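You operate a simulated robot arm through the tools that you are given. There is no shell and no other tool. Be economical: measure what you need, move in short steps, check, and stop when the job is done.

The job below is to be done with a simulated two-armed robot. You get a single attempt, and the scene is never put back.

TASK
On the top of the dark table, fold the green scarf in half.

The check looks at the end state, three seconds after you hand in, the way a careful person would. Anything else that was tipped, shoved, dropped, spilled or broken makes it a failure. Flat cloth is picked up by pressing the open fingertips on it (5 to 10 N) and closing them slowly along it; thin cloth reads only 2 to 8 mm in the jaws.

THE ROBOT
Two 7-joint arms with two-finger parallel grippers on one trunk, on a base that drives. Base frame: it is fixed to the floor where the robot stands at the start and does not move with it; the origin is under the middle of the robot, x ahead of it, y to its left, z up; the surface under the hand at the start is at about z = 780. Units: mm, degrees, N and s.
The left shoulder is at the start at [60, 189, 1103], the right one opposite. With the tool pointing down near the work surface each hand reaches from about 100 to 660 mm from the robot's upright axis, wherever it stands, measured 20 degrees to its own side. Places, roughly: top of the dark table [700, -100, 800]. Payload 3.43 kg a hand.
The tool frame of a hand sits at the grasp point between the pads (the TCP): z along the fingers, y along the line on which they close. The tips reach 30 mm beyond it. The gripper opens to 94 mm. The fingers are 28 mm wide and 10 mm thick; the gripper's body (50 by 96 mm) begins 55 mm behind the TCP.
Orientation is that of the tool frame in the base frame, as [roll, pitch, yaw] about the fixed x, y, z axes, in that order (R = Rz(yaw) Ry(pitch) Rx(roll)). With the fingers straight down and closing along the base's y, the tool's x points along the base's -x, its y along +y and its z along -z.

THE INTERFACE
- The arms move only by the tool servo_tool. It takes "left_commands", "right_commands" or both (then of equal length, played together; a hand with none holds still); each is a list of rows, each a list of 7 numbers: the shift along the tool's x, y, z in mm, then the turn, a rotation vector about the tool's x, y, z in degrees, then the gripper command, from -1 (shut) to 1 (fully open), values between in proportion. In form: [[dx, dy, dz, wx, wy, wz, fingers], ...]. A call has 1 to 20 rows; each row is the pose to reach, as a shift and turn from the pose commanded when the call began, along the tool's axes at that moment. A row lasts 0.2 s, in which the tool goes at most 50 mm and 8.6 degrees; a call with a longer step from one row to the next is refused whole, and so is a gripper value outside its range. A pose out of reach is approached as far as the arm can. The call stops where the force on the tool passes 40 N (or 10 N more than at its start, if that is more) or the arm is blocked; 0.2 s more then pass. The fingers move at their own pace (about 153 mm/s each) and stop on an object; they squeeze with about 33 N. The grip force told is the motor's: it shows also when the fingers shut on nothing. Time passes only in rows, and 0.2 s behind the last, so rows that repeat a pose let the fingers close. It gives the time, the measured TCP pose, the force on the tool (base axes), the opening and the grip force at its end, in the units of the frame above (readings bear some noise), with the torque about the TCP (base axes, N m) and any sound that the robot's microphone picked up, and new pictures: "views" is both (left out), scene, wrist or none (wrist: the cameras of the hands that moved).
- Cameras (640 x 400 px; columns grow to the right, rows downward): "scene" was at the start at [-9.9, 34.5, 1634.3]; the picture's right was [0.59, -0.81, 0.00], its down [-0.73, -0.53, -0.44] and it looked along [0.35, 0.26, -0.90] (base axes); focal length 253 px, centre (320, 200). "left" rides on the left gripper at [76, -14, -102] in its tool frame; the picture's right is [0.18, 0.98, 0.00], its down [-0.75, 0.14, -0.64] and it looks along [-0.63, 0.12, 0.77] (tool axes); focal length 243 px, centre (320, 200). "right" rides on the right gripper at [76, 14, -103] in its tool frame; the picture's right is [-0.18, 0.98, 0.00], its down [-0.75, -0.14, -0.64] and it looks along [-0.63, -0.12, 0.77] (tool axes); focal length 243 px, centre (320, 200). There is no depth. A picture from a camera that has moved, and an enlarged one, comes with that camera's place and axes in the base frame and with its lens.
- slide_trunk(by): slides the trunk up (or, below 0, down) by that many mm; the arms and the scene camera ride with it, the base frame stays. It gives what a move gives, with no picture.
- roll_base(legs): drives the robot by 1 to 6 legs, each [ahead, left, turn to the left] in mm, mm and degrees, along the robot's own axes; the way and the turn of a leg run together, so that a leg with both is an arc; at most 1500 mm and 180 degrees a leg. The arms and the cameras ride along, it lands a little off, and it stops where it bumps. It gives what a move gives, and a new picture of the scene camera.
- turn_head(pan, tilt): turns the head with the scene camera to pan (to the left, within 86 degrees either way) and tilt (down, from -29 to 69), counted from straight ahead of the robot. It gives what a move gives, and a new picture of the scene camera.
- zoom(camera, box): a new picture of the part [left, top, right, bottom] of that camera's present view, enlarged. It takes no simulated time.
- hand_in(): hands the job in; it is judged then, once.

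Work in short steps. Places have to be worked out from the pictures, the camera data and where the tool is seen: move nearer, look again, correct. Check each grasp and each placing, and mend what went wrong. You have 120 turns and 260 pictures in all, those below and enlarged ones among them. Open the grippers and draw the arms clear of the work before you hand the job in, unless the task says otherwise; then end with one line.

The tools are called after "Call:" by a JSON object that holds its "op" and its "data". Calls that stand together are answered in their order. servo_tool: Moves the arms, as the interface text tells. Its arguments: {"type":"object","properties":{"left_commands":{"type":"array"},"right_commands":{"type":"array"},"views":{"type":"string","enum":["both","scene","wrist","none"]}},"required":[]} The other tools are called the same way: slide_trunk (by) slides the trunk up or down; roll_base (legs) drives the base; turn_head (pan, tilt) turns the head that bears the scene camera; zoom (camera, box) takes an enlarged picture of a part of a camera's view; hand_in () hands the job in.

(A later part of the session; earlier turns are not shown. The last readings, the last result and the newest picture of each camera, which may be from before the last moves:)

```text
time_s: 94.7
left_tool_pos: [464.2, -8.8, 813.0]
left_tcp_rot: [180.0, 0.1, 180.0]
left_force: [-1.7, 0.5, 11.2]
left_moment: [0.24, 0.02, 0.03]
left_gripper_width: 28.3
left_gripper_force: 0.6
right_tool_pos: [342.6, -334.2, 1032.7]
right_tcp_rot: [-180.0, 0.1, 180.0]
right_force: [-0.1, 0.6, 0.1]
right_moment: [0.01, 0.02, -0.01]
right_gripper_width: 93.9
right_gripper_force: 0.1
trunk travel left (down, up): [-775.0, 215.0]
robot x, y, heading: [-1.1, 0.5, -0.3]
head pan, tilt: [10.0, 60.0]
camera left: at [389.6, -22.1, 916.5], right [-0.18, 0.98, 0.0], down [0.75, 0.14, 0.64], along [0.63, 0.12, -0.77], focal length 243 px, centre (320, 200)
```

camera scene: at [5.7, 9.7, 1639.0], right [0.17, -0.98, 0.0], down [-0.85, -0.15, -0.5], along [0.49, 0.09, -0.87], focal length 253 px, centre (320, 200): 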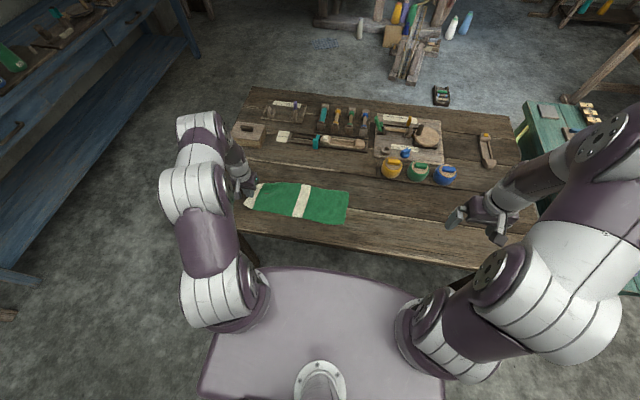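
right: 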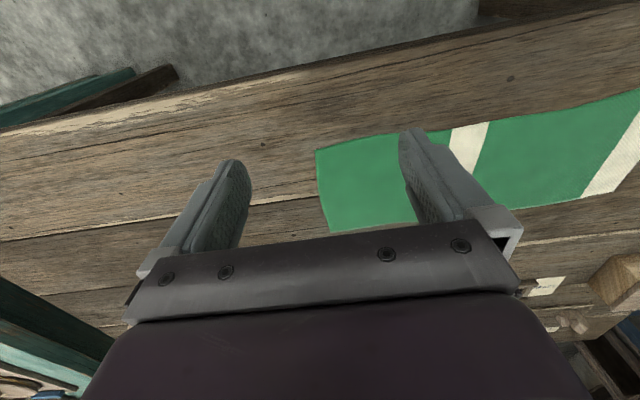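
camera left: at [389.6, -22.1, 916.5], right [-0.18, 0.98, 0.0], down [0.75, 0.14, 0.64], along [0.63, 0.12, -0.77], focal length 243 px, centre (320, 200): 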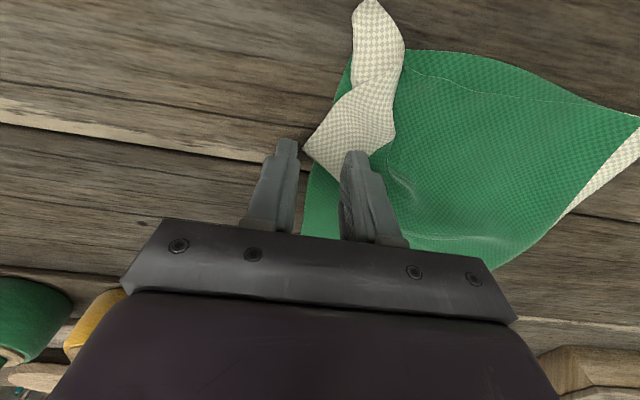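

The corner lies between the jaws, so I'll close slowly and lift.

Call:
{"op": "servo_tool", "data": {"left_commands": [[0, 0, -0.3, 0, 0, 0, -0.48], [0, 0, -0.3, 0, 0, 0, -0.55], [0, 0, -0.3, 0, 0, 0, -0.62], [0, 0, -0.3, 0, 0, 0, -0.69], [0, 0, -0.3, 0, 0, 0, -0.76], [0, 0, -0.3, 0, 0, 0, -0.83], [0, 0, -0.3, 0, 0, 0, -0.9], [0, 0, -0.3, 0, 0, 0, -1], [0, 0, -0.3, 0, 0, 0, -1], [0, 0, -0.3, 0, 0, 0, -1], [0, 0, -15, 0, 0, 0, -1], [0, 0, -35, 0, 0, 0, -1], [0, 0, -35, 0, 0, 0, -1]], "views": "wrist"}}

Call:
{"op": "zoom", "data": {"camera": "right", "box": [440, 20, 640, 200]}}

```text
time_s: 97.5
left_tool_pos: [466.5, -8.1, 846.5]
left_tcp_rot: [-180.0, -0.1, -179.9]
left_force: [-0.1, -0.4, 0.6]
left_moment: [0.01, 0.0, -0.01]
left_gripper_width: 1.8
left_gripper_force: 32.9
right_tool_pos: [344.2, -333.8, 1031.6]
right_tcp_rot: [179.9, 0.1, 180.0]
right_force: [0.6, 0.3, -0.6]
right_moment: [0.04, 0.01, -0.02]
right_gripper_width: 94.2
right_gripper_force: 0.0
trunk travel left (down, up): [-775.0, 215.0]
robot x, y, heading: [2.7, 0.6, 0.3]
head pan, tilt: [10.0, 60.0]
camera left: at [391.0, -22.3, 950.7], right [-0.18, 0.98, 0.0], down [0.75, 0.14, 0.64], along [0.63, 0.12, -0.77], focal length 243 px, centre (320, 200)
```

left: 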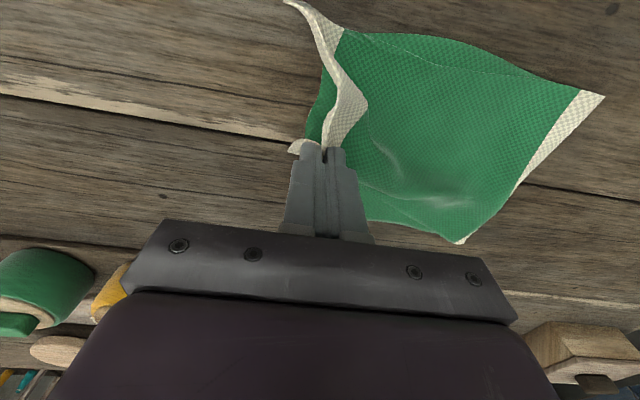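

```text
2.22 times, centred on (540, 110) of right
camera zoom: at [269.1, -320.1, 1135.2], right [0.18, 0.98, 0.0], down [0.75, -0.14, 0.64], along [0.63, -0.12, -0.77], focal length 539 px, centre (-169, 400)
```

zoom: 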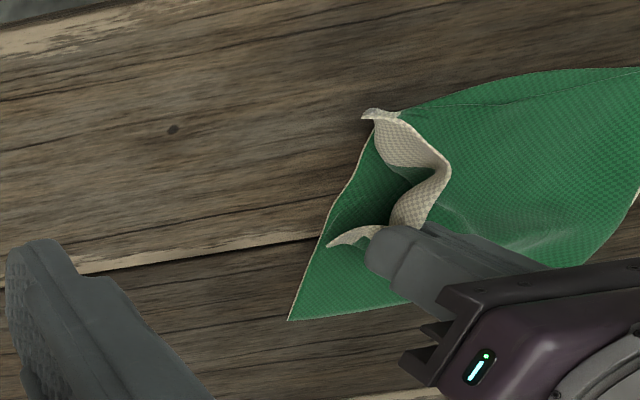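

Held near the far corner, with its tip pointing out correctly. I'll swing it back, across to the far side, and lay it at about (530, 8).

Call:
{"op": "servo_tool", "data": {"left_commands": [[-14, 23, -30, 0, 0, 0, -1], [-34, 46, -43, 0, 0, 0, -1], [-54, 56, -40, 0, 0, 0, -1], [-62, 43, -23, 0, 0, 0, -1], [-64, 28, 0, 0, 0, 0, -1], [-64, 19, 17, 0, 0, 0, -1], [-64, 14, 24, 0, 0, 0, -1], [-64, 14, 24, 0, 0, 0, -1]], "views": "wrist"}}

Call:
{"op": "zoom", "data": {"camera": "right", "box": [440, 20, 640, 200]}}

Call:
{"op": "zoom", "data": {"camera": "scene", "box": [270, 160, 390, 240]}}

```text
time_s: 99.3
left_tool_pos: [530.6, 4.0, 824.8]
left_tcp_rot: [180.0, 0.0, 180.0]
left_force: [0.4, 0.2, 0.6]
left_moment: [0.0, 0.03, 0.0]
left_gripper_width: 2.3
left_gripper_force: 32.7
right_tool_pos: [343.0, -332.8, 1032.5]
right_tcp_rot: [179.9, 0.0, -180.0]
right_force: [0.4, -0.5, 0.0]
right_moment: [0.01, -0.03, 0.01]
right_gripper_width: 94.1
right_gripper_force: 0.1
trunk travel left (down, up): [-775.0, 215.0]
robot x, y, heading: [-0.1, 1.6, -0.2]
head pan, tilt: [10.0, 60.0]
camera left: at [454.2, -9.0, 927.3], right [-0.18, 0.98, 0.0], down [0.75, 0.14, 0.64], along [0.63, 0.12, -0.77], focal length 243 px, centre (320, 200)
```

left: 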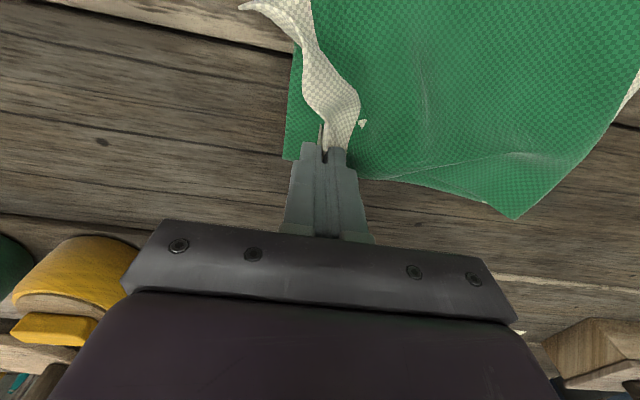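

```text
2.22 times, centred on (540, 110) of right
camera zoom: at [268.5, -319.8, 1135.5], right [0.18, 0.98, 0.0], down [0.75, -0.14, 0.64], along [0.63, -0.12, -0.77], focal length 539 px, centre (-169, 400)
```

zoom: 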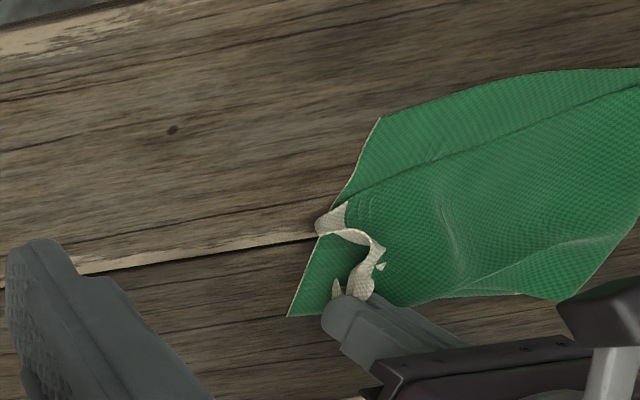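

```text
5.00 times, centred on (330, 200) of scene
camera zoom: at [5.7, 9.9, 1639.0], right [0.17, -0.98, 0.0], down [-0.85, -0.15, -0.5], along [0.49, 0.09, -0.87], focal length 1264 px, centre (270, 200)
```

zoom: 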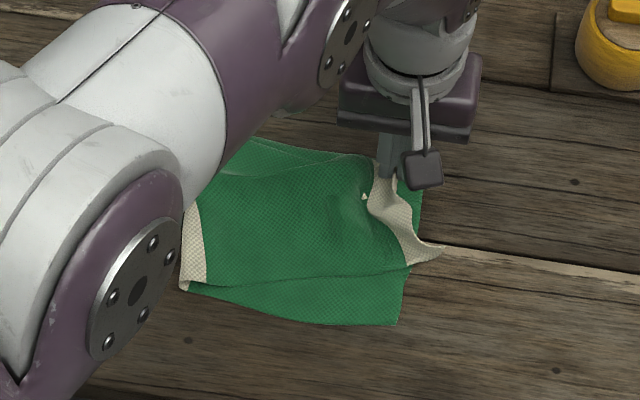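

The far corner is nearly home, but the near part was dragged along. I'll keep the left hand holding the far corner, pressed down, and bring the right hand, tilted back, toward the near tip lying at ≈(466, −42).

Call:
{"op": "servo_tool", "data": {"left_commands": [[0, 0, 4, 0, 0, 0, -1], [0, 0, 8, 0, 0, 0, -1], [0, 0, 8, 0, 0, 0, -1], [0, 0, 8, 0, 0, 0, -1], [0, 0, 8, 0, 0, 0, -1], [0, 0, 8, 0, 0, 0, -1], [0, 0, 8, 0, 0, 0, -1], [0, 0, 8, 0, 0, 0, -1]], "right_commands": [[-10, 30, 10, 0, -4, 0, 0.5], [-22, 60, 25, 0, -8, 0, 0], [-34, 95, 42, 0, -12, 0, -0.3], [-48, 130, 60, 0, -16, 0, -0.3], [-62, 165, 78, 0, -20, 0, -0.3], [-76, 200, 96, 0, -24, 0, -0.3], [-88, 228, 116, 0, -28, 0, -0.3], [-94, 245, 135, 0, -30, 0, -0.3]], "views": "both"}}

```text
time_s: 101.1
left_tool_pos: [529.5, 3.7, 815.3]
left_tcp_rot: [179.9, 0.0, 179.9]
left_force: [0.0, 0.2, 1.0]
left_moment: [0.01, 0.01, -0.02]
left_gripper_width: 2.0
left_gripper_force: 33.4
right_tool_pos: [440.0, -90.1, 896.8]
right_tcp_rot: [180.0, 30.1, 180.0]
right_force: [0.6, -0.2, 0.5]
right_moment: [-0.01, 0.01, -0.01]
right_gripper_width: 32.8
right_gripper_force: 0.1
trunk travel left (down, up): [-775.0, 215.0]
robot x, y, heading: [2.6, -2.1, -0.1]
head pan, tilt: [10.0, 60.0]
camera scene: at [6.3, 10.4, 1639.0], right [0.17, -0.98, 0.0], down [-0.85, -0.15, -0.5], along [0.49, 0.09, -0.87], focal length 253 px, centre (320, 200)
camera right: at [323.7, -75.4, 947.3], right [0.16, 0.98, 0.09], down [0.33, -0.14, 0.93], along [0.93, -0.12, -0.35], focal length 243 px, centre (320, 200)
camera left: at [455.0, -8.8, 918.9], right [-0.18, 0.98, 0.0], down [0.75, 0.14, 0.64], along [0.63, 0.12, -0.77], focal length 243 px, centre (320, 200)
```

scene: 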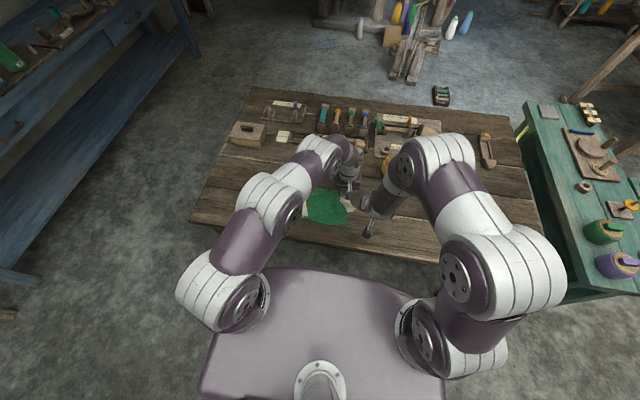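
right: 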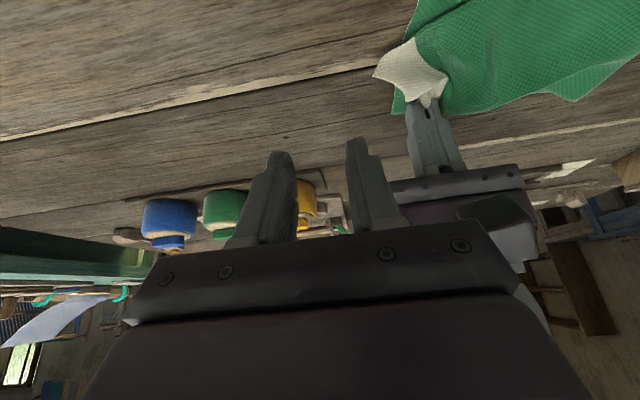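
left: 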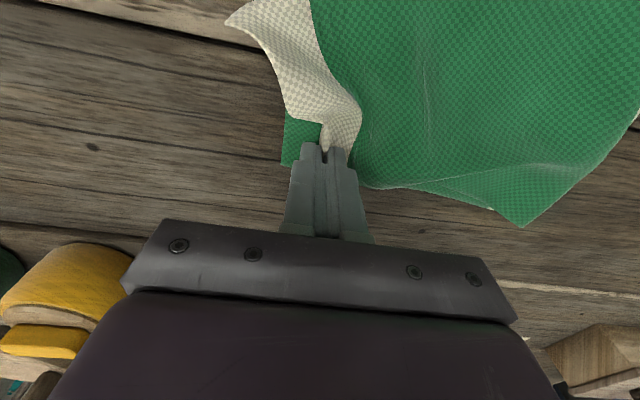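

The near tip is at ≈(469, −46). The right hand is oriented well, so I'll approach toward it partway while watching clearance.

Call:
{"op": "servo_tool", "data": {"right_commands": [[0, 5, 20, 0, 0, 0, -0.3], [1, 20, 40, 0, 0, 0, -0.3], [2, 38, 55, 0, 0, 0, -0.3], [3, 50, 58, 0, 0, 0, -0.3], [3, 50, 58, 0, 0, 0, -0.3]], "views": "both"}}

Call:
{"op": "zoom", "data": {"camera": "left", "box": [160, 0, 400, 150]}}

```text
time_s: 101.8
left_tool_pos: [530.6, 9.4, 814.7]
left_tcp_rot: [179.5, -0.1, 179.4]
left_force: [0.3, 2.9, 3.7]
left_moment: [-0.34, 0.17, -0.26]
left_gripper_width: 2.1
left_gripper_force: 32.8
right_tool_pos: [457.6, -70.0, 858.2]
right_tcp_rot: [-179.9, 29.7, 179.4]
right_force: [-0.1, -1.9, -0.7]
right_moment: [0.1, -0.02, 0.07]
right_gripper_width: 32.8
right_gripper_force: 0.1
trunk travel left (down, up): [-775.0, 215.0]
robot x, y, heading: [2.0, -1.8, 0.2]
head pan, tilt: [10.0, 60.0]
stopped in row 3 (left hand): the force on the tool passed its limit at 70 N (the readings are from after the stop); the commanded pose is now the measured one
camera scene: at [4.9, 10.1, 1639.0], right [0.17, -0.98, 0.0], down [-0.85, -0.15, -0.5], along [0.49, 0.09, -0.87], focal length 253 px, centre (320, 200)
camera right: at [341.7, -54.2, 909.9], right [0.17, 0.98, 0.09], down [0.33, -0.14, 0.93], along [0.93, -0.13, -0.35], focal length 243 px, centre (320, 200)
```

scene: 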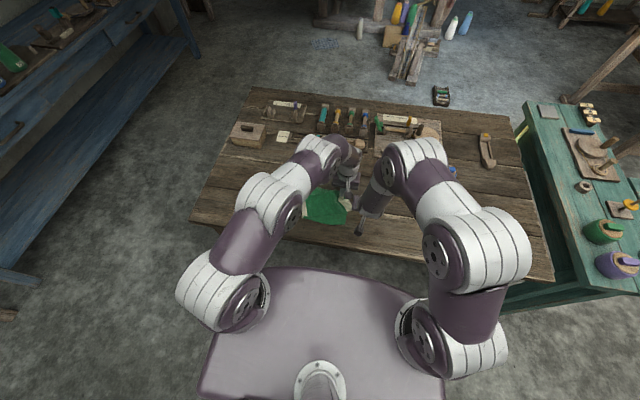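
right: 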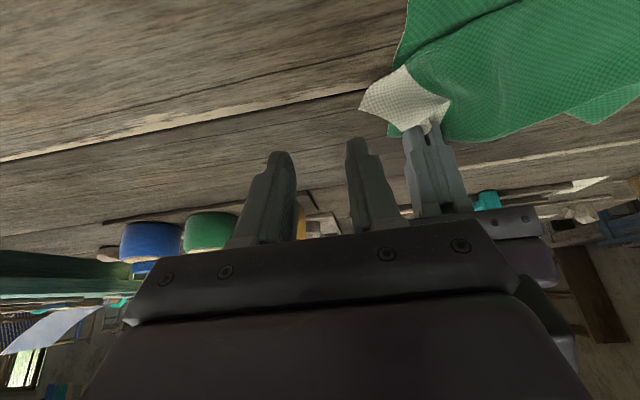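

```text
2.67 times, centred on (280, 75) of left
camera zoom: at [454.7, -3.2, 917.4], right [-0.17, 0.98, 0.01], down [0.75, 0.13, 0.64], along [0.63, 0.12, -0.77], focal length 647 px, centre (427, 533)
```

zoom: 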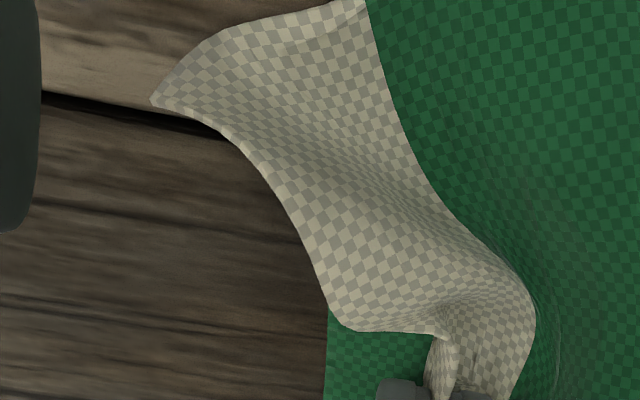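

The forearms touched (left pushed ~6 mm, nothing else moved). I'll back the right arm off first, then release and withdraw the left. There's enough slack in the strip for the right hand to place the near corner alone.

Call:
{"op": "servo_tool", "data": {"right_commands": [[0, -25, -15, 0, 0, 0, -0.3], [0, -60, -40, 0, 0, 0, -0.3], [0, -100, -60, 0, 0, 0, -0.3], [0, -140, -70, 0, 0, 0, -0.3]], "views": "none"}}

Call:
{"op": "servo_tool", "data": {"left_commands": [[0, 0, 1, 0, 0, 0, -0.9], [0, 0, 1, 0, 0, 0, -0.75], [0, 0, 1, 0, 0, 0, -0.7], [0, 0, -10, 0, 0, 0, -0.7], [0, 0, -45, 0, 0, 0, -0.7], [0, 5, -85, 0, 0, 0, -0.7], [5, 35, -115, 0, 0, 0, -0.75], [15, 75, -135, 0, 0, 0, -0.75], [30, 115, -155, 0, 0, 0, -0.75], [45, 155, -170, 0, 0, 0, -0.75], [60, 195, -170, 0, 0, 0, -0.75], [75, 240, -170, 0, 0, 0, -0.75], [90, 280, -170, 0, 0, 0, -0.75], [100, 320, -170, 0, 0, 0, -0.75]], "views": "none"}}

Call:
{"op": "zoom", "data": {"camera": "scene", "box": [270, 160, 390, 240]}}

```text
time_s: 102.8
left_tool_pos: [529.7, 9.8, 814.1]
left_tcp_rot: [179.6, 0.1, 179.4]
left_force: [0.7, 1.2, 5.5]
left_moment: [0.09, 0.04, -0.01]
left_gripper_width: 1.7
left_gripper_force: 32.8
right_tool_pos: [420.6, -209.3, 918.3]
right_tcp_rot: [180.0, 29.8, 179.3]
right_force: [0.6, -0.3, 0.4]
right_moment: [-0.01, -0.01, 0.05]
right_gripper_width: 33.0
right_gripper_force: 0.0
trunk travel left (down, up): [-775.0, 215.0]
robot x, y, heading: [-1.4, 1.1, 0.2]
head pan, tilt: [10.0, 60.0]
```

```text
time_s: 105.8
left_tool_pos: [433.0, 331.7, 987.1]
left_tcp_rot: [179.7, -0.2, 179.2]
left_force: [-0.3, 0.1, 0.1]
left_moment: [-0.02, 0.0, 0.03]
left_gripper_width: 11.6
left_gripper_force: 0.0
right_tool_pos: [420.9, -207.0, 917.3]
right_tcp_rot: [-179.9, 29.6, 179.2]
right_force: [0.3, -0.6, -0.5]
right_moment: [-0.02, -0.02, 0.02]
right_gripper_width: 32.9
right_gripper_force: 0.0
trunk travel left (down, up): [-775.0, 215.0]
robot x, y, heading: [-3.0, 2.1, -0.0]
head pan, tilt: [10.0, 60.0]
```

```text
5.00 times, centred on (330, 200) of scene
camera zoom: at [5.7, 11.5, 1639.0], right [0.17, -0.98, 0.0], down [-0.85, -0.15, -0.5], along [0.49, 0.09, -0.87], focal length 1264 px, centre (270, 200)
```

zoom: 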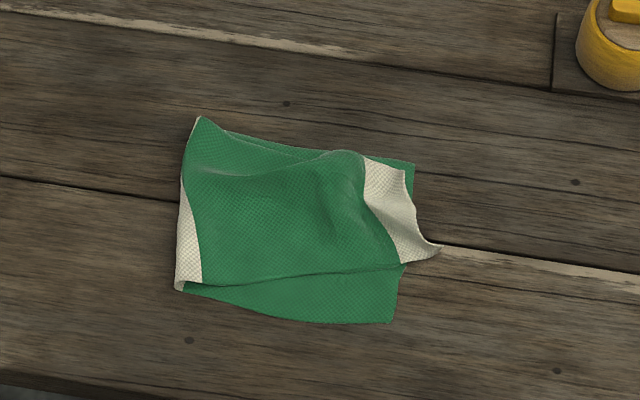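

Much better: the far side is nearly right and the near corner is at ≈(467, −35). I'll bring the right hand (untilted) above it.

Call:
{"op": "servo_tool", "data": {"right_commands": [[0, 30, 10, 0, 5, 0, -0.4], [0, 65, 25, 0, 11, 0, -0.4], [-1, 100, 40, 0, 17, 0, -0.4], [-2, 135, 55, 0, 23, 0, -0.4], [-4, 165, 70, 0, 28, 0, -0.4], [-6, 180, 78, 0, 30, 0, -0.4], [-6, 180, 78, 0, 30, 0, -0.4]], "views": "wrist"}}

Call:
{"op": "zoom", "data": {"camera": "right", "box": [240, 20, 480, 170]}}

```text
time_s: 107.4
left_tool_pos: [433.0, 331.3, 987.0]
left_tcp_rot: [179.5, 0.0, 179.5]
left_force: [1.0, 0.1, 0.3]
left_moment: [0.04, -0.02, -0.01]
left_gripper_width: 11.9
left_gripper_force: 0.0
right_tool_pos: [457.5, -61.5, 859.3]
right_tcp_rot: [-179.7, 8.1, 179.2]
right_force: [0.1, -0.2, -0.3]
right_moment: [0.0, 0.0, -0.01]
right_gripper_width: 28.2
right_gripper_force: 0.0
right hand out of reach, approached as far as the arm can: row 4, 5, 6, 7
trunk travel left (down, up): [-775.0, 215.0]
robot x, y, heading: [-0.5, 1.1, -0.1]
head pan, tilt: [10.0, 60.0]
camera right: at [368.5, -44.5, 950.0], right [0.2, 0.98, 0.02], down [0.65, -0.15, 0.74], along [0.73, -0.13, -0.67], focal length 243 px, centre (320, 200)
```

right: 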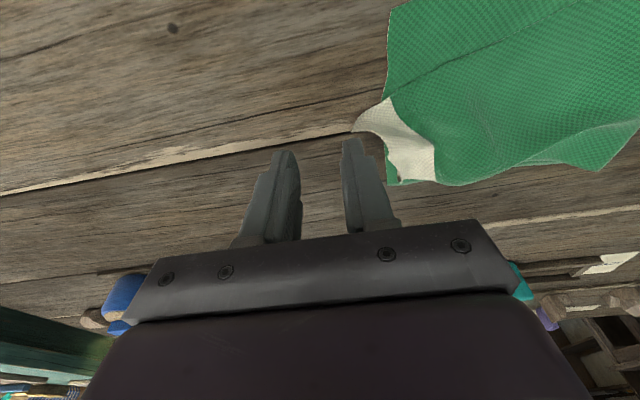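

```text
2.67 times, centred on (360, 95) of right
camera zoom: at [368.5, -44.5, 950.0], right [0.2, 0.98, 0.02], down [0.65, -0.15, 0.74], along [0.73, -0.13, -0.67], focal length 647 px, centre (213, 480)
```

zoom: 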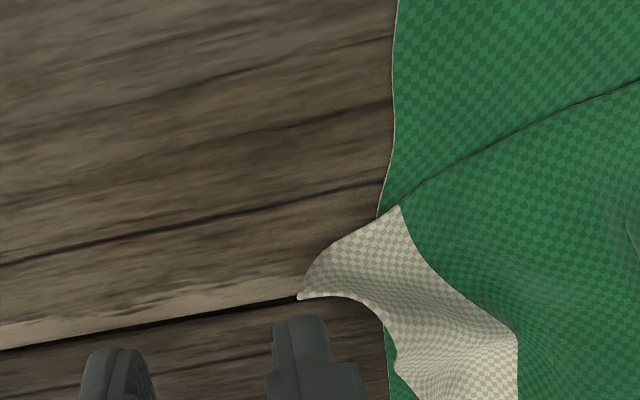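

The right arm hits a reach limit here, so I'll withdraw it and use the left hand.

Call:
{"op": "servo_tool", "data": {"right_commands": [[0, -30, -20, 0, 0, 0, -0.4], [0, -75, -40, 0, 0, 0, 0], [0, -120, -60, 0, 0, 0, 0], [0, -165, -80, 0, 0, 0, 0], [0, -210, -100, 0, 0, 0, 0], [0, -255, -110, 0, 0, 0, 0]], "views": "none"}}

Call:
{"op": "servo_tool", "data": {"left_commands": [[-5, -45, 0, 0, 0, 0, -0.5], [-10, -90, 0, 0, 0, 0, -0.42], [-15, -135, 5, 0, 0, 0, -0.4], [-20, -180, 10, 0, 0, 0, -0.4], [-25, -222, 20, 0, 0, 0, -0.4], [-30, -262, 40, 0, 0, 0, -0.4], [-36, -300, 65, 0, 0, 0, -0.4], [-36, -335, 95, 0, 0, 0, -0.4], [-36, -353, 130, 0, 0, 0, -0.4], [-36, -355, 142, 0, 0, 0, -0.4], [-36, -355, 142, 0, 0, 0, -0.4]], "views": "wrist"}}

Call:
{"op": "zoom", "data": {"camera": "left", "box": [200, 40, 440, 190]}}

```text
time_s: 108.8
left_tool_pos: [434.9, 329.2, 987.0]
left_tcp_rot: [179.6, -0.2, 179.4]
left_force: [1.0, -0.4, 0.1]
left_moment: [0.0, 0.03, 0.01]
left_gripper_width: 12.0
left_gripper_force: 0.1
right_tool_pos: [397.0, -238.9, 919.2]
right_tcp_rot: [178.4, 5.8, 179.6]
right_force: [0.4, 0.5, 0.1]
right_moment: [-0.02, 0.01, -0.02]
right_gripper_width: 47.0
right_gripper_force: 0.0
right hand out of reach, approached as far as the arm can: row 1, 2, 3, 4, 5, 6
trunk travel left (down, up): [-775.0, 215.0]
robot x, y, heading: [0.1, 0.0, -0.1]
head pan, tilt: [10.0, 60.0]
```

```text
time_s: 111.2
left_tool_pos: [465.7, -23.8, 844.1]
left_tcp_rot: [179.6, 0.0, 179.5]
left_force: [0.6, 0.0, 0.7]
left_moment: [0.03, 0.04, -0.01]
left_gripper_width: 28.1
left_gripper_force: 0.1
right_tool_pos: [394.8, -238.9, 919.7]
right_tcp_rot: [178.6, 5.8, 179.6]
right_force: [-0.4, 0.6, -0.5]
right_moment: [0.0, -0.01, 0.0]
right_gripper_width: 47.1
right_gripper_force: 0.0
trunk travel left (down, up): [-775.0, 215.0]
robot x, y, heading: [-1.9, 0.4, -0.1]
head pan, tilt: [10.0, 60.0]
camera left: at [391.0, -37.9, 945.6], right [-0.17, 0.98, 0.01], down [0.76, 0.13, 0.64], along [0.63, 0.12, -0.77], focal length 243 px, centre (320, 200)
```

left: 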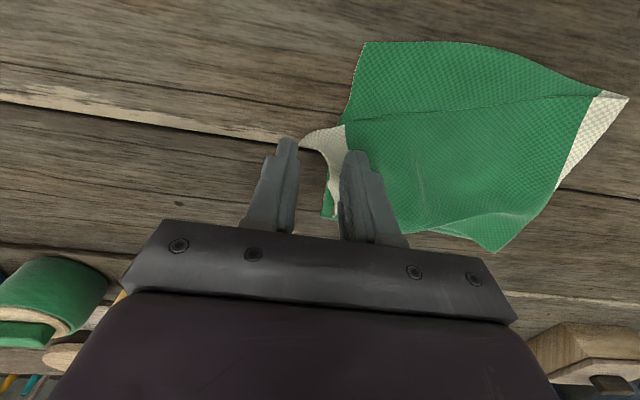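

```text
2.67 times, centred on (320, 115) of left
camera zoom: at [391.0, -37.9, 945.6], right [-0.17, 0.98, 0.01], down [0.76, 0.13, 0.64], along [0.63, 0.12, -0.77], focal length 647 px, centre (320, 427)
```

zoom: 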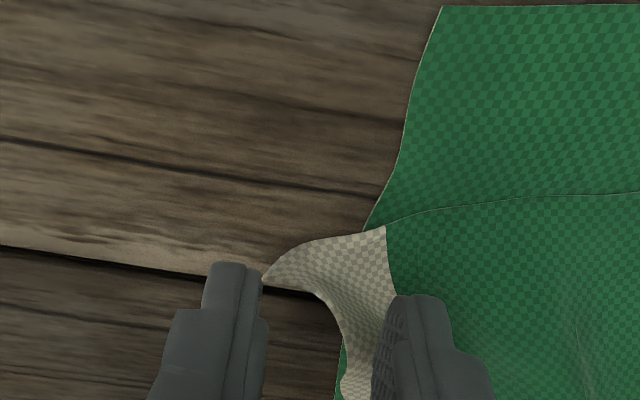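

The near corner tip (473, −37) and its edge back to (453, −9) lie between the jaws. Descend with a 3 mm shift.

Call:
{"op": "servo_tool", "data": {"left_commands": [[0, -3, 12, 0, 0, 0, -0.36], [0, -3, 24, 0, 0, 0, -0.36], [0, -3, 29, 0, 0, 0, -0.36], [0, -3, 31.5, 0, 0, 0, -0.36], [0, -3, 32.5, 0, 0, 0, -0.36]], "views": "wrist"}}

```text
time_s: 112.4
left_tool_pos: [467.8, -27.8, 812.3]
left_tcp_rot: [179.8, 0.4, 179.4]
left_force: [-0.1, 0.8, 35.0]
left_moment: [0.74, -0.32, 0.0]
left_gripper_width: 31.0
left_gripper_force: 1.0
right_tool_pos: [393.1, -237.4, 922.1]
right_tcp_rot: [178.5, 5.9, 179.8]
right_force: [-0.5, 0.6, 0.3]
right_moment: [-0.01, 0.01, -0.03]
right_gripper_width: 47.0
right_gripper_force: 0.1
trunk travel left (down, up): [-775.0, 215.0]
robot x, y, heading: [0.1, 1.0, 0.1]
head pan, tilt: [10.0, 60.0]
camera left: at [389.9, -41.1, 915.0], right [-0.17, 0.98, 0.0], down [0.75, 0.13, 0.65], along [0.64, 0.11, -0.76], focal length 243 px, centre (320, 200)
```

left: 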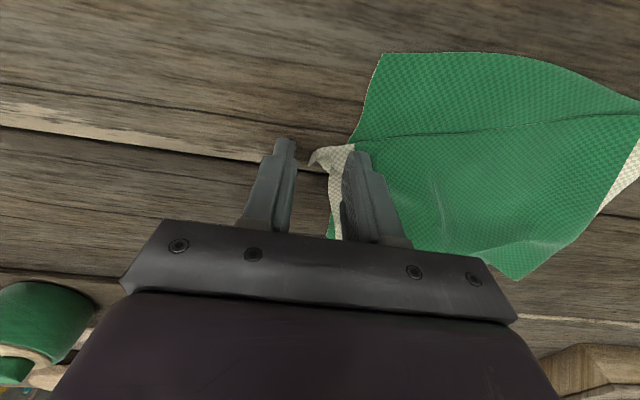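

35 N is too firm, so I'll ease up 1.8 mm, then close slowly and lift slightly.

Call:
{"op": "servo_tool", "data": {"left_commands": [[0, 0, -1.5, 0, 0, 0, -0.36], [0, 0, -1.8, 0, 0, 0, -0.44], [0, 0, -1.8, 0, 0, 0, -0.52], [0, 0, -1.8, 0, 0, 0, -0.6], [0, 0, -1.8, 0, 0, 0, -0.68], [0, 0, -1.8, 0, 0, 0, -0.76], [0, 0, -1.8, 0, 0, 0, -0.84], [0, 0, -1.8, 0, 0, 0, -0.92], [0, 0, -1.8, 0, 0, 0, -1], [0, 0, -1.8, 0, 0, 0, -1], [0, 0, -1.8, 0, 0, 0, -1], [0, 0, -12, 0, 0, 0, -1], [0, 0, -25, 0, 0, 0, -1], [0, 0, -25, 0, 0, 0, -1]], "views": "wrist"}}

Call:
{"op": "zoom", "data": {"camera": "right", "box": [300, 0, 560, 200]}}

```text
time_s: 115.4
left_tool_pos: [466.2, -28.5, 833.2]
left_tcp_rot: [179.5, -0.2, 179.5]
left_force: [-0.4, -1.1, 0.2]
left_moment: [0.05, 0.02, 0.04]
left_gripper_width: 1.8
left_gripper_force: 33.2
right_tool_pos: [395.6, -238.7, 920.8]
right_tcp_rot: [178.5, 5.8, 179.7]
right_force: [-0.2, -0.5, -0.4]
right_moment: [-0.02, 0.0, 0.01]
right_gripper_width: 47.1
right_gripper_force: 0.0
trunk travel left (down, up): [-775.0, 215.0]
robot x, y, heading: [-1.7, 1.1, 0.1]
head pan, tilt: [10.0, 60.0]
camera left: at [390.6, -41.5, 936.0], right [-0.17, 0.98, 0.01], down [0.76, 0.13, 0.64], along [0.63, 0.12, -0.77], focal length 243 px, centre (320, 200)
```

left: 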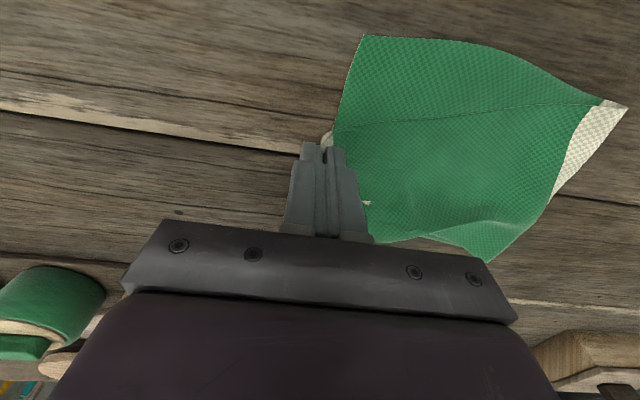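

```text
2.00 times, centred on (430, 100) of right
camera zoom: at [310.4, -226.3, 1014.9], right [0.19, 0.98, 0.04], down [0.68, -0.16, 0.71], along [0.7, -0.1, -0.7], focal length 485 px, centre (100, 400)
```

zoom: 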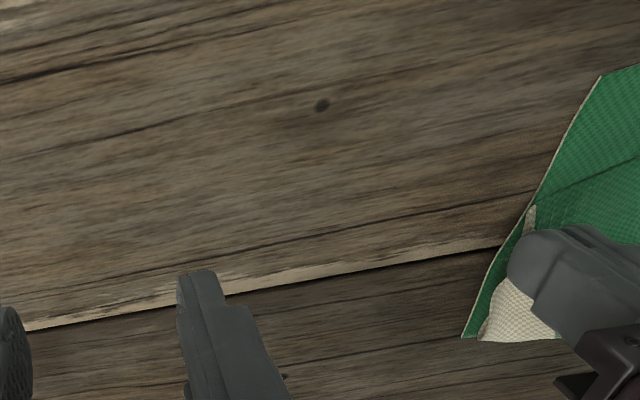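

Held, and the far part now matches its partner well. I'll lift this near corner a bit, swing back slightly, and lay it at about (411, 9).

Call:
{"op": "servo_tool", "data": {"left_commands": [[11, 28, -19, 0, 0, 0, -1], [26, 53, -29, 0, 0, 0, -1], [41, 63, -24, 0, 0, 0, -1], [50, 56, -11, 0, 0, 0, -1], [56, 43, 3, 0, 0, 0, -1], [57, 36, 12, 0, 0, 0, -1], [57, 36, 14, 0, 0, 0, -1], [57, 36, 14, 0, 0, 0, -0.88], [57, 36, 14, 0, 0, 0, -0.8], [57, 36, 0, 0, 0, 0, -0.8], [57, 36, -35, 0, 0, 0, -0.8], [57, 36, -80, 0, 0, 0, -0.8], [57, 60, -115, 0, 0, 0, -0.8], [57, 105, -130, 0, 0, 0, -0.8], [57, 150, -140, 0, 0, 0, -0.8], [57, 195, -150, 0, 0, 0, -0.8], [57, 240, -150, 0, 0, 0, -0.8], [57, 285, -150, 0, 0, 0, -0.8], [57, 325, -150, 0, 0, 0, -0.8]], "views": "none"}}

Call:
{"op": "zoom", "data": {"camera": "scene", "box": [270, 160, 390, 240]}}

Call:
{"op": "zoom", "data": {"camera": "right", "box": [400, 0, 640, 200]}}

```text
time_s: 119.4
left_tool_pos: [414.4, 297.8, 987.8]
left_tcp_rot: [179.5, -0.1, 179.3]
left_force: [-0.7, -0.5, 1.0]
left_moment: [0.01, 0.01, -0.02]
left_gripper_width: 9.5
left_gripper_force: 0.0
right_tool_pos: [394.8, -238.0, 920.7]
right_tcp_rot: [178.5, 5.7, 179.7]
right_force: [-0.1, 1.0, 0.5]
right_moment: [-0.01, 0.04, -0.01]
right_gripper_width: 46.9
right_gripper_force: 0.0
trunk travel left (down, up): [-775.0, 215.0]
robot x, y, heading: [-3.1, -3.3, 0.2]
head pan, tilt: [10.0, 60.0]
```

```text
5.00 times, centred on (330, 200) of scene
camera zoom: at [5.5, 11.3, 1639.0], right [0.17, -0.98, 0.0], down [-0.85, -0.15, -0.5], along [0.49, 0.09, -0.87], focal length 1264 px, centre (270, 200)
```

zoom: 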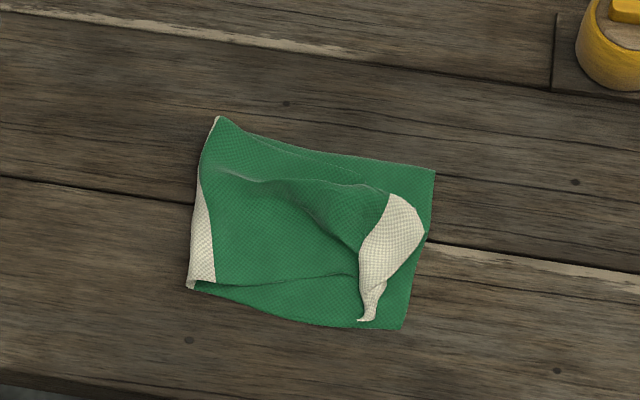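

```text
2.00 times, centred on (520, 100) of right
camera zoom: at [309.7, -225.2, 1015.5], right [0.19, 0.98, 0.04], down [0.68, -0.16, 0.71], along [0.7, -0.1, -0.7], focal length 485 px, centre (-80, 400)
```

zoom: 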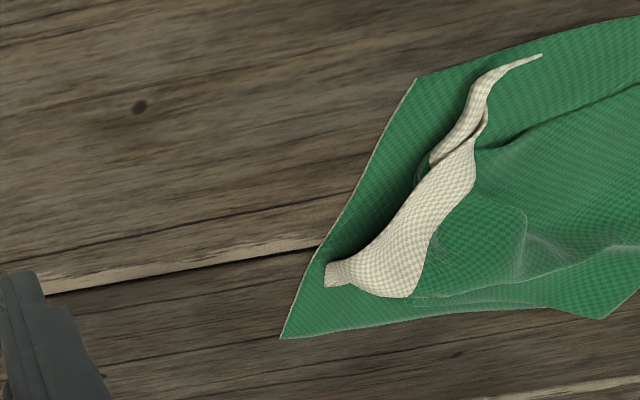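

Close, but the top's end is now skewed: its far corner is at ≈(481, −22) and should be at (538, −22). The near tip is at (398, 17) and should be at (398, −14). I'll do the far corner first, with a low direct move.

Call:
{"op": "servo_tool", "data": {"left_commands": [[-8, -45, 0, 0, 0, 0, -0.5], [-16, -90, 0, 0, 0, 0, -0.4], [-25, -135, 5, 0, 0, 0, -0.4], [-35, -180, 15, 0, 0, 0, -0.4], [-48, -222, 28, 0, 0, 0, -0.4], [-60, -258, 50, 0, 0, 0, -0.4], [-69, -290, 78, 0, 0, 0, -0.4], [-71, -311, 115, 0, 0, 0, -0.4], [-71, -311, 148, 0, 0, 0, -0.4], [-71, -311, 148, 0, 0, 0, -0.4]], "views": "wrist"}}

Call:
{"op": "zoom", "data": {"camera": "left", "box": [200, 40, 440, 190]}}

```text
time_s: 121.6
left_tool_pos: [480.1, -13.9, 835.5]
left_tcp_rot: [179.7, -0.1, 179.4]
left_force: [-0.4, -0.3, 0.5]
left_moment: [0.01, -0.02, 0.01]
left_gripper_width: 28.2
left_gripper_force: 0.1
right_tool_pos: [395.9, -238.0, 920.4]
right_tcp_rot: [178.5, 5.7, 179.7]
right_force: [0.1, 0.7, 0.4]
right_moment: [0.01, 0.01, -0.01]
right_gripper_width: 47.0
right_gripper_force: 0.0
trunk travel left (down, up): [-775.0, 215.0]
robot x, y, heading: [0.8, 3.5, 0.1]
head pan, tilt: [10.0, 60.0]
camera left: at [403.9, -26.7, 937.9], right [-0.17, 0.98, 0.01], down [0.76, 0.13, 0.64], along [0.63, 0.12, -0.77], focal length 243 px, centre (320, 200)
```

left: 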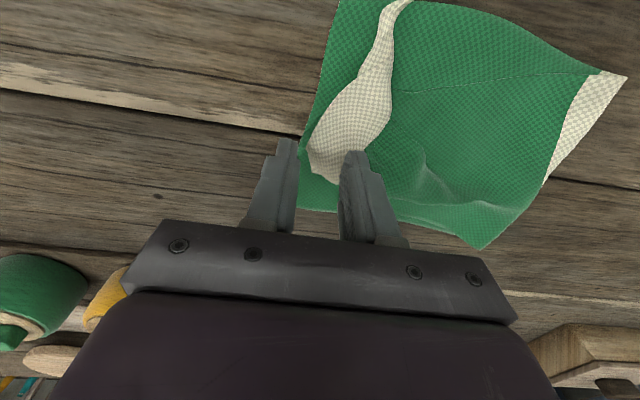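

```text
2.67 times, centred on (320, 115) of left
camera zoom: at [403.9, -26.7, 937.9], right [-0.17, 0.98, 0.01], down [0.76, 0.13, 0.64], along [0.63, 0.12, -0.77], focal length 647 px, centre (320, 427)
```

zoom: 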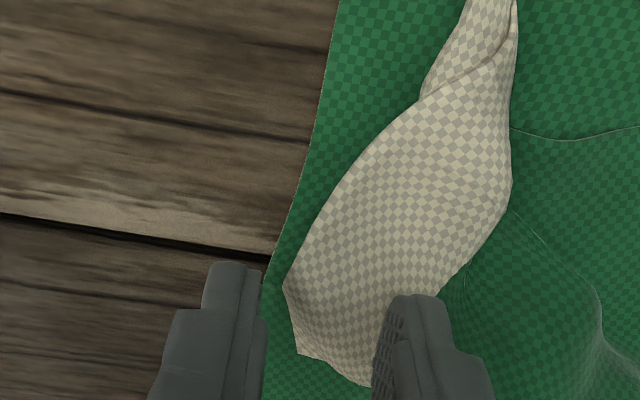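

The far corner is actually at ≈(503, −13) and less rotated than I thought. Shift, descend and press lightly.

Call:
{"op": "servo_tool", "data": {"left_commands": [[-8, 2, 8, 0, 0, 0, -0.4], [-15, 3, 16, 0, 0, 0, -0.4], [-15, 3, 20.5, 0, 0, 0, -0.4], [-15, 3, 21.5, 0, 0, 0, -0.4]], "views": "none"}}

```text
time_s: 122.6
left_tool_pos: [494.8, -11.1, 812.7]
left_tcp_rot: [179.6, 0.0, 179.4]
left_force: [1.3, 0.8, 2.5]
left_moment: [0.07, -0.02, -0.03]
left_gripper_width: 28.3
left_gripper_force: 0.1
right_tool_pos: [396.0, -239.0, 919.8]
right_tcp_rot: [178.6, 5.8, 179.7]
right_force: [0.7, -0.6, 0.4]
right_moment: [-0.03, 0.0, 0.02]
right_gripper_width: 47.0
right_gripper_force: 0.1
trunk travel left (down, up): [-775.0, 215.0]
robot x, y, heading: [-1.0, -2.2, -0.0]
head pan, tilt: [10.0, 60.0]
```

Contact at 2.5 N. I'll press a touch more, close, lift slightly and look.

Call:
{"op": "servo_tool", "data": {"left_commands": [[0, 0, 0.5, 0, 0, 0, -0.44], [0, 0, 0.5, 0, 0, 0, -0.51], [0, 0, 0.5, 0, 0, 0, -0.58], [0, 0, 0.5, 0, 0, 0, -0.65], [0, 0, 0.5, 0, 0, 0, -0.72], [0, 0, 0.5, 0, 0, 0, -0.79], [0, 0, 0.5, 0, 0, 0, -0.86], [0, 0, 0.5, 0, 0, 0, -0.93], [0, 0, 0.5, 0, 0, 0, -1], [0, 0, 0.5, 0, 0, 0, -1], [0, 0, 0.5, 0, 0, 0, -1], [0, 0, -12, 0, 0, 0, -1], [0, 0, -25, 0, 0, 0, -1], [0, 0, -25, 0, 0, 0, -1]], "views": "wrist"}}

Call:
{"op": "zoom", "data": {"camera": "right", "box": [400, 0, 640, 200]}}

```text
time_s: 125.6
left_tool_pos: [495.2, -11.7, 838.8]
left_tcp_rot: [179.6, -0.2, 179.4]
left_force: [1.3, -0.1, 0.0]
left_moment: [0.03, 0.02, -0.01]
left_gripper_width: 2.2
left_gripper_force: 32.8
right_tool_pos: [395.0, -237.1, 920.0]
right_tcp_rot: [178.5, 5.8, 179.7]
right_force: [0.6, 0.5, 0.1]
right_moment: [-0.02, 0.01, 0.03]
right_gripper_width: 47.1
right_gripper_force: 0.0
trunk travel left (down, up): [-775.0, 215.0]
robot x, y, heading: [0.1, 4.1, 0.3]
head pan, tilt: [10.0, 60.0]
camera left: at [419.4, -24.3, 942.4], right [-0.17, 0.98, 0.01], down [0.76, 0.13, 0.64], along [0.63, 0.12, -0.77], focal length 243 px, centre (320, 200)
```

left: 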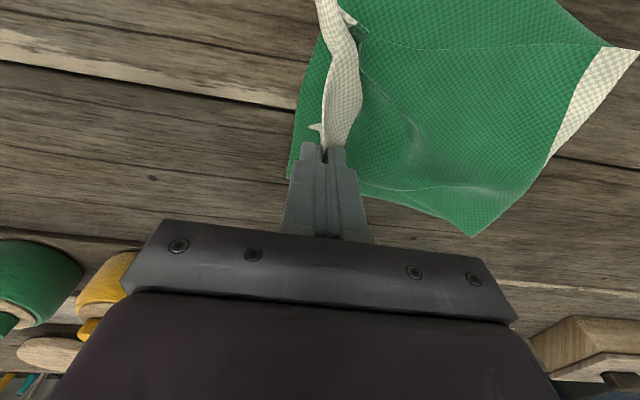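

```text
2.00 times, centred on (520, 100) of right
camera zoom: at [310.1, -226.0, 1015.2], right [0.19, 0.98, 0.04], down [0.68, -0.16, 0.71], along [0.7, -0.1, -0.7], focal length 485 px, centre (-80, 400)
```

zoom: 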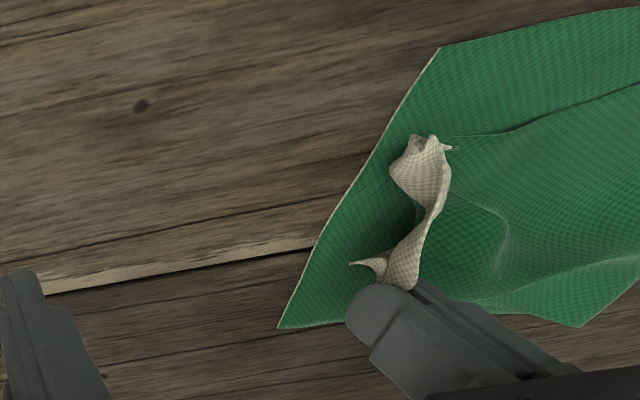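

Held. Now a direct low move to about (534, −12), then lower, release and withdraw.

Call:
{"op": "servo_tool", "data": {"left_commands": [[-15, 2, -8, 0, 0, 0, -1], [-30, 1, -6, 0, 0, 0, -1], [-40, -1, 5, 0, 0, 0, -1], [-40, -2, 18, 0, 0, 0, -1], [-40, -2, 23, 0, 0, 0, -1], [-40, -2, 24, 0, 0, 0, -0.88], [-40, -2, 24, 0, 0, 0, -0.8], [-40, -2, 10, 0, 0, 0, -0.8], [-40, -2, -30, 0, 0, 0, -0.8], [-40, -2, -75, 0, 0, 0, -0.8], [-35, 30, -105, 0, 0, 0, -0.8], [-20, 70, -120, 0, 0, 0, -0.8], [0, 110, -135, 0, 0, 0, -0.8], [20, 150, -145, 0, 0, 0, -0.8], [40, 190, -150, 0, 0, 0, -0.8], [55, 235, -150, 0, 0, 0, -0.8], [65, 280, -150, 0, 0, 0, -0.8], [70, 315, -150, 0, 0, 0, -0.8]], "views": "none"}}

Call:
{"op": "zoom", "data": {"camera": "scene", "box": [270, 160, 390, 240]}}

Call:
{"op": "zoom", "data": {"camera": "right", "box": [400, 0, 640, 200]}}

```text
time_s: 129.4
left_tool_pos: [427.7, 307.2, 992.4]
left_tcp_rot: [179.7, -0.2, 179.3]
left_force: [0.0, -0.1, -0.4]
left_moment: [-0.04, -0.02, 0.0]
left_gripper_width: 9.5
left_gripper_force: 0.0
right_tool_pos: [395.6, -237.1, 920.4]
right_tcp_rot: [178.5, 5.8, 179.6]
right_force: [-0.5, -0.4, 0.7]
right_moment: [-0.02, 0.01, 0.01]
right_gripper_width: 47.0
right_gripper_force: 0.1
trunk travel left (down, up): [-775.0, 215.0]
robot x, y, heading: [0.2, -0.1, -0.2]
head pan, tilt: [10.0, 60.0]
```

```text
5.00 times, centred on (330, 200) of scene
camera zoom: at [5.6, 10.9, 1639.0], right [0.17, -0.98, 0.0], down [-0.85, -0.15, -0.5], along [0.49, 0.09, -0.87], focal length 1264 px, centre (270, 200)
```

zoom: 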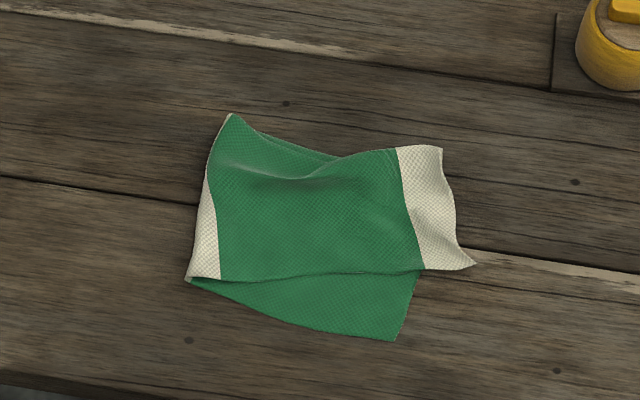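

```text
2.00 times, centred on (520, 100) of right
camera zoom: at [309.7, -225.4, 1015.5], right [0.19, 0.98, 0.04], down [0.68, -0.16, 0.71], along [0.7, -0.1, -0.7], focal length 485 px, centre (-80, 400)
```

zoom: 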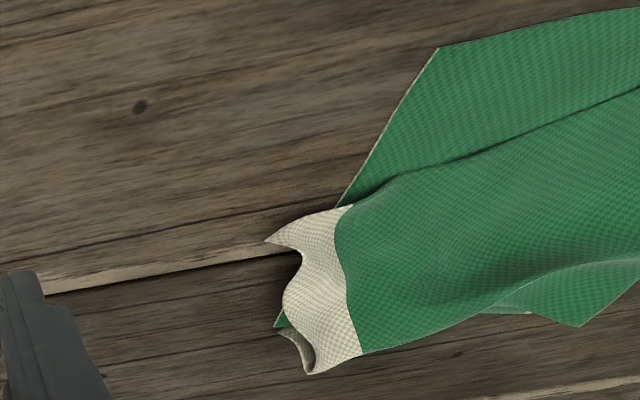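

Very good: the top's end strip is now open and straight. It just needs its near corner moved from ≈(460, −63) to (388, −11), which also rolls the fold outward. I'll go to that corner over bare table.

Call:
{"op": "servo_tool", "data": {"left_commands": [[-4, -45, 0, 0, 0, 0, -0.5], [-8, -90, 0, 0, 0, 0, -0.4], [-12, -135, 5, 0, 0, 0, -0.4], [-16, -180, 10, 0, 0, 0, -0.4], [-22, -225, 15, 0, 0, 0, -0.4], [-28, -268, 30, 0, 0, 0, -0.4], [-34, -305, 55, 0, 0, 0, -0.4], [-36, -335, 90, 0, 0, 0, -0.4], [-36, -355, 130, 0, 0, 0, -0.4], [-36, -358, 150, 0, 0, 0, -0.4], [-36, -358, 150, 0, 0, 0, -0.4]], "views": "wrist"}}

```text
time_s: 131.8
left_tool_pos: [461.9, -54.3, 839.2]
left_tcp_rot: [179.5, -0.1, 179.5]
left_force: [0.4, -0.2, -0.8]
left_moment: [0.02, -0.03, -0.02]
left_gripper_width: 28.2
left_gripper_force: 0.1
right_tool_pos: [396.1, -237.8, 920.2]
right_tcp_rot: [178.6, 5.8, 179.7]
right_force: [-0.1, 0.1, 0.1]
right_moment: [0.0, 0.0, 0.02]
right_gripper_width: 46.9
right_gripper_force: 0.0
trunk travel left (down, up): [-775.0, 215.0]
robot x, y, heading: [0.2, -1.0, 0.1]
head pan, tilt: [10.0, 60.0]
camera left: at [386.2, -67.3, 941.6], right [-0.17, 0.98, 0.01], down [0.76, 0.13, 0.64], along [0.63, 0.12, -0.77], focal length 243 px, centre (320, 200)
```

left: 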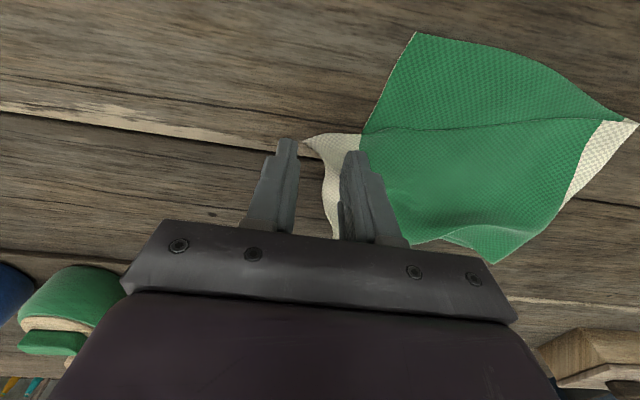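

The tip at ≈(467, −62) sits between the jaws. Descend to contact.

Call:
{"op": "servo_tool", "data": {"left_commands": [[0, -1, 12, 0, 0, 0, -0.4], [0, -1, 22, 0, 0, 0, -0.4], [0, -1, 26, 0, 0, 0, -0.4], [0, -1, 27, 0, 0, 0, -0.4]], "views": "none"}}

```text
time_s: 132.8
left_tool_pos: [462.8, -54.6, 812.2]
left_tcp_rot: [179.6, 0.0, 179.3]
left_force: [1.0, 0.8, 4.8]
left_moment: [0.14, -0.09, -0.03]
left_gripper_width: 28.5
left_gripper_force: 0.2
right_tool_pos: [395.3, -237.7, 920.6]
right_tcp_rot: [178.6, 5.8, 179.7]
right_force: [-0.4, 0.0, -0.4]
right_moment: [0.05, 0.0, 0.02]
right_gripper_width: 46.9
right_gripper_force: 0.1
trunk travel left (down, up): [-775.0, 215.0]
robot x, y, heading: [3.7, 1.9, -0.1]
head pan, tilt: [10.0, 60.0]
```

4.8 N, good. I'll close slowly and lift slightly to check.

Call:
{"op": "servo_tool", "data": {"left_commands": [[0, 0, 0.4, 0, 0, 0, -0.44], [0, 0, 0.4, 0, 0, 0, -0.51], [0, 0, 0.4, 0, 0, 0, -0.58], [0, 0, 0.4, 0, 0, 0, -0.65], [0, 0, 0.4, 0, 0, 0, -0.72], [0, 0, 0.4, 0, 0, 0, -0.79], [0, 0, 0.4, 0, 0, 0, -0.86], [0, 0, 0.4, 0, 0, 0, -0.93], [0, 0, 0.4, 0, 0, 0, -1], [0, 0, 0.4, 0, 0, 0, -1], [0, 0, 0.4, 0, 0, 0, -1], [2, 2, -12, 0, 0, 0, -1], [6, 5, -28, 0, 0, 0, -1], [6, 5, -28, 0, 0, 0, -1]], "views": "wrist"}}

Call:
{"op": "zoom", "data": {"camera": "right", "box": [400, 0, 640, 200]}}

```text
time_s: 135.8
left_tool_pos: [454.8, -49.1, 841.2]
left_tcp_rot: [179.6, -0.2, 179.4]
left_force: [-0.1, 0.2, 0.3]
left_moment: [0.0, 0.04, 0.02]
left_gripper_width: 2.1
left_gripper_force: 33.3
right_tool_pos: [396.5, -237.6, 919.3]
right_tcp_rot: [178.5, 5.9, 179.6]
right_force: [0.0, 0.3, 0.6]
right_moment: [0.0, 0.02, -0.02]
right_gripper_width: 46.9
right_gripper_force: 0.1
trunk travel left (down, up): [-775.0, 215.0]
robot x, y, heading: [1.2, -1.9, 0.1]
head pan, tilt: [10.0, 60.0]
camera left: at [379.4, -62.8, 943.9], right [-0.17, 0.98, 0.01], down [0.76, 0.13, 0.64], along [0.63, 0.12, -0.77], focal length 243 px, centre (320, 200)
```

left: 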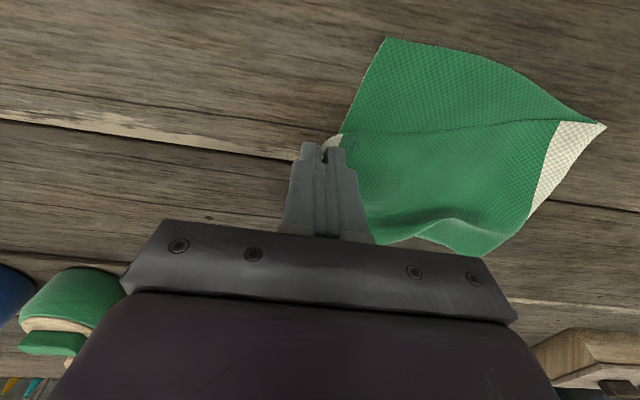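

```text
2.00 times, centred on (520, 100) of right
camera zoom: at [310.3, -226.1, 1015.1], right [0.19, 0.98, 0.04], down [0.68, -0.16, 0.71], along [0.7, -0.1, -0.7], focal length 485 px, centre (-80, 400)
```

zoom: 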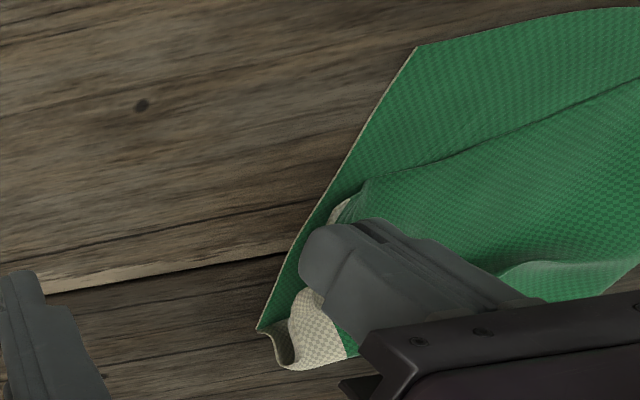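

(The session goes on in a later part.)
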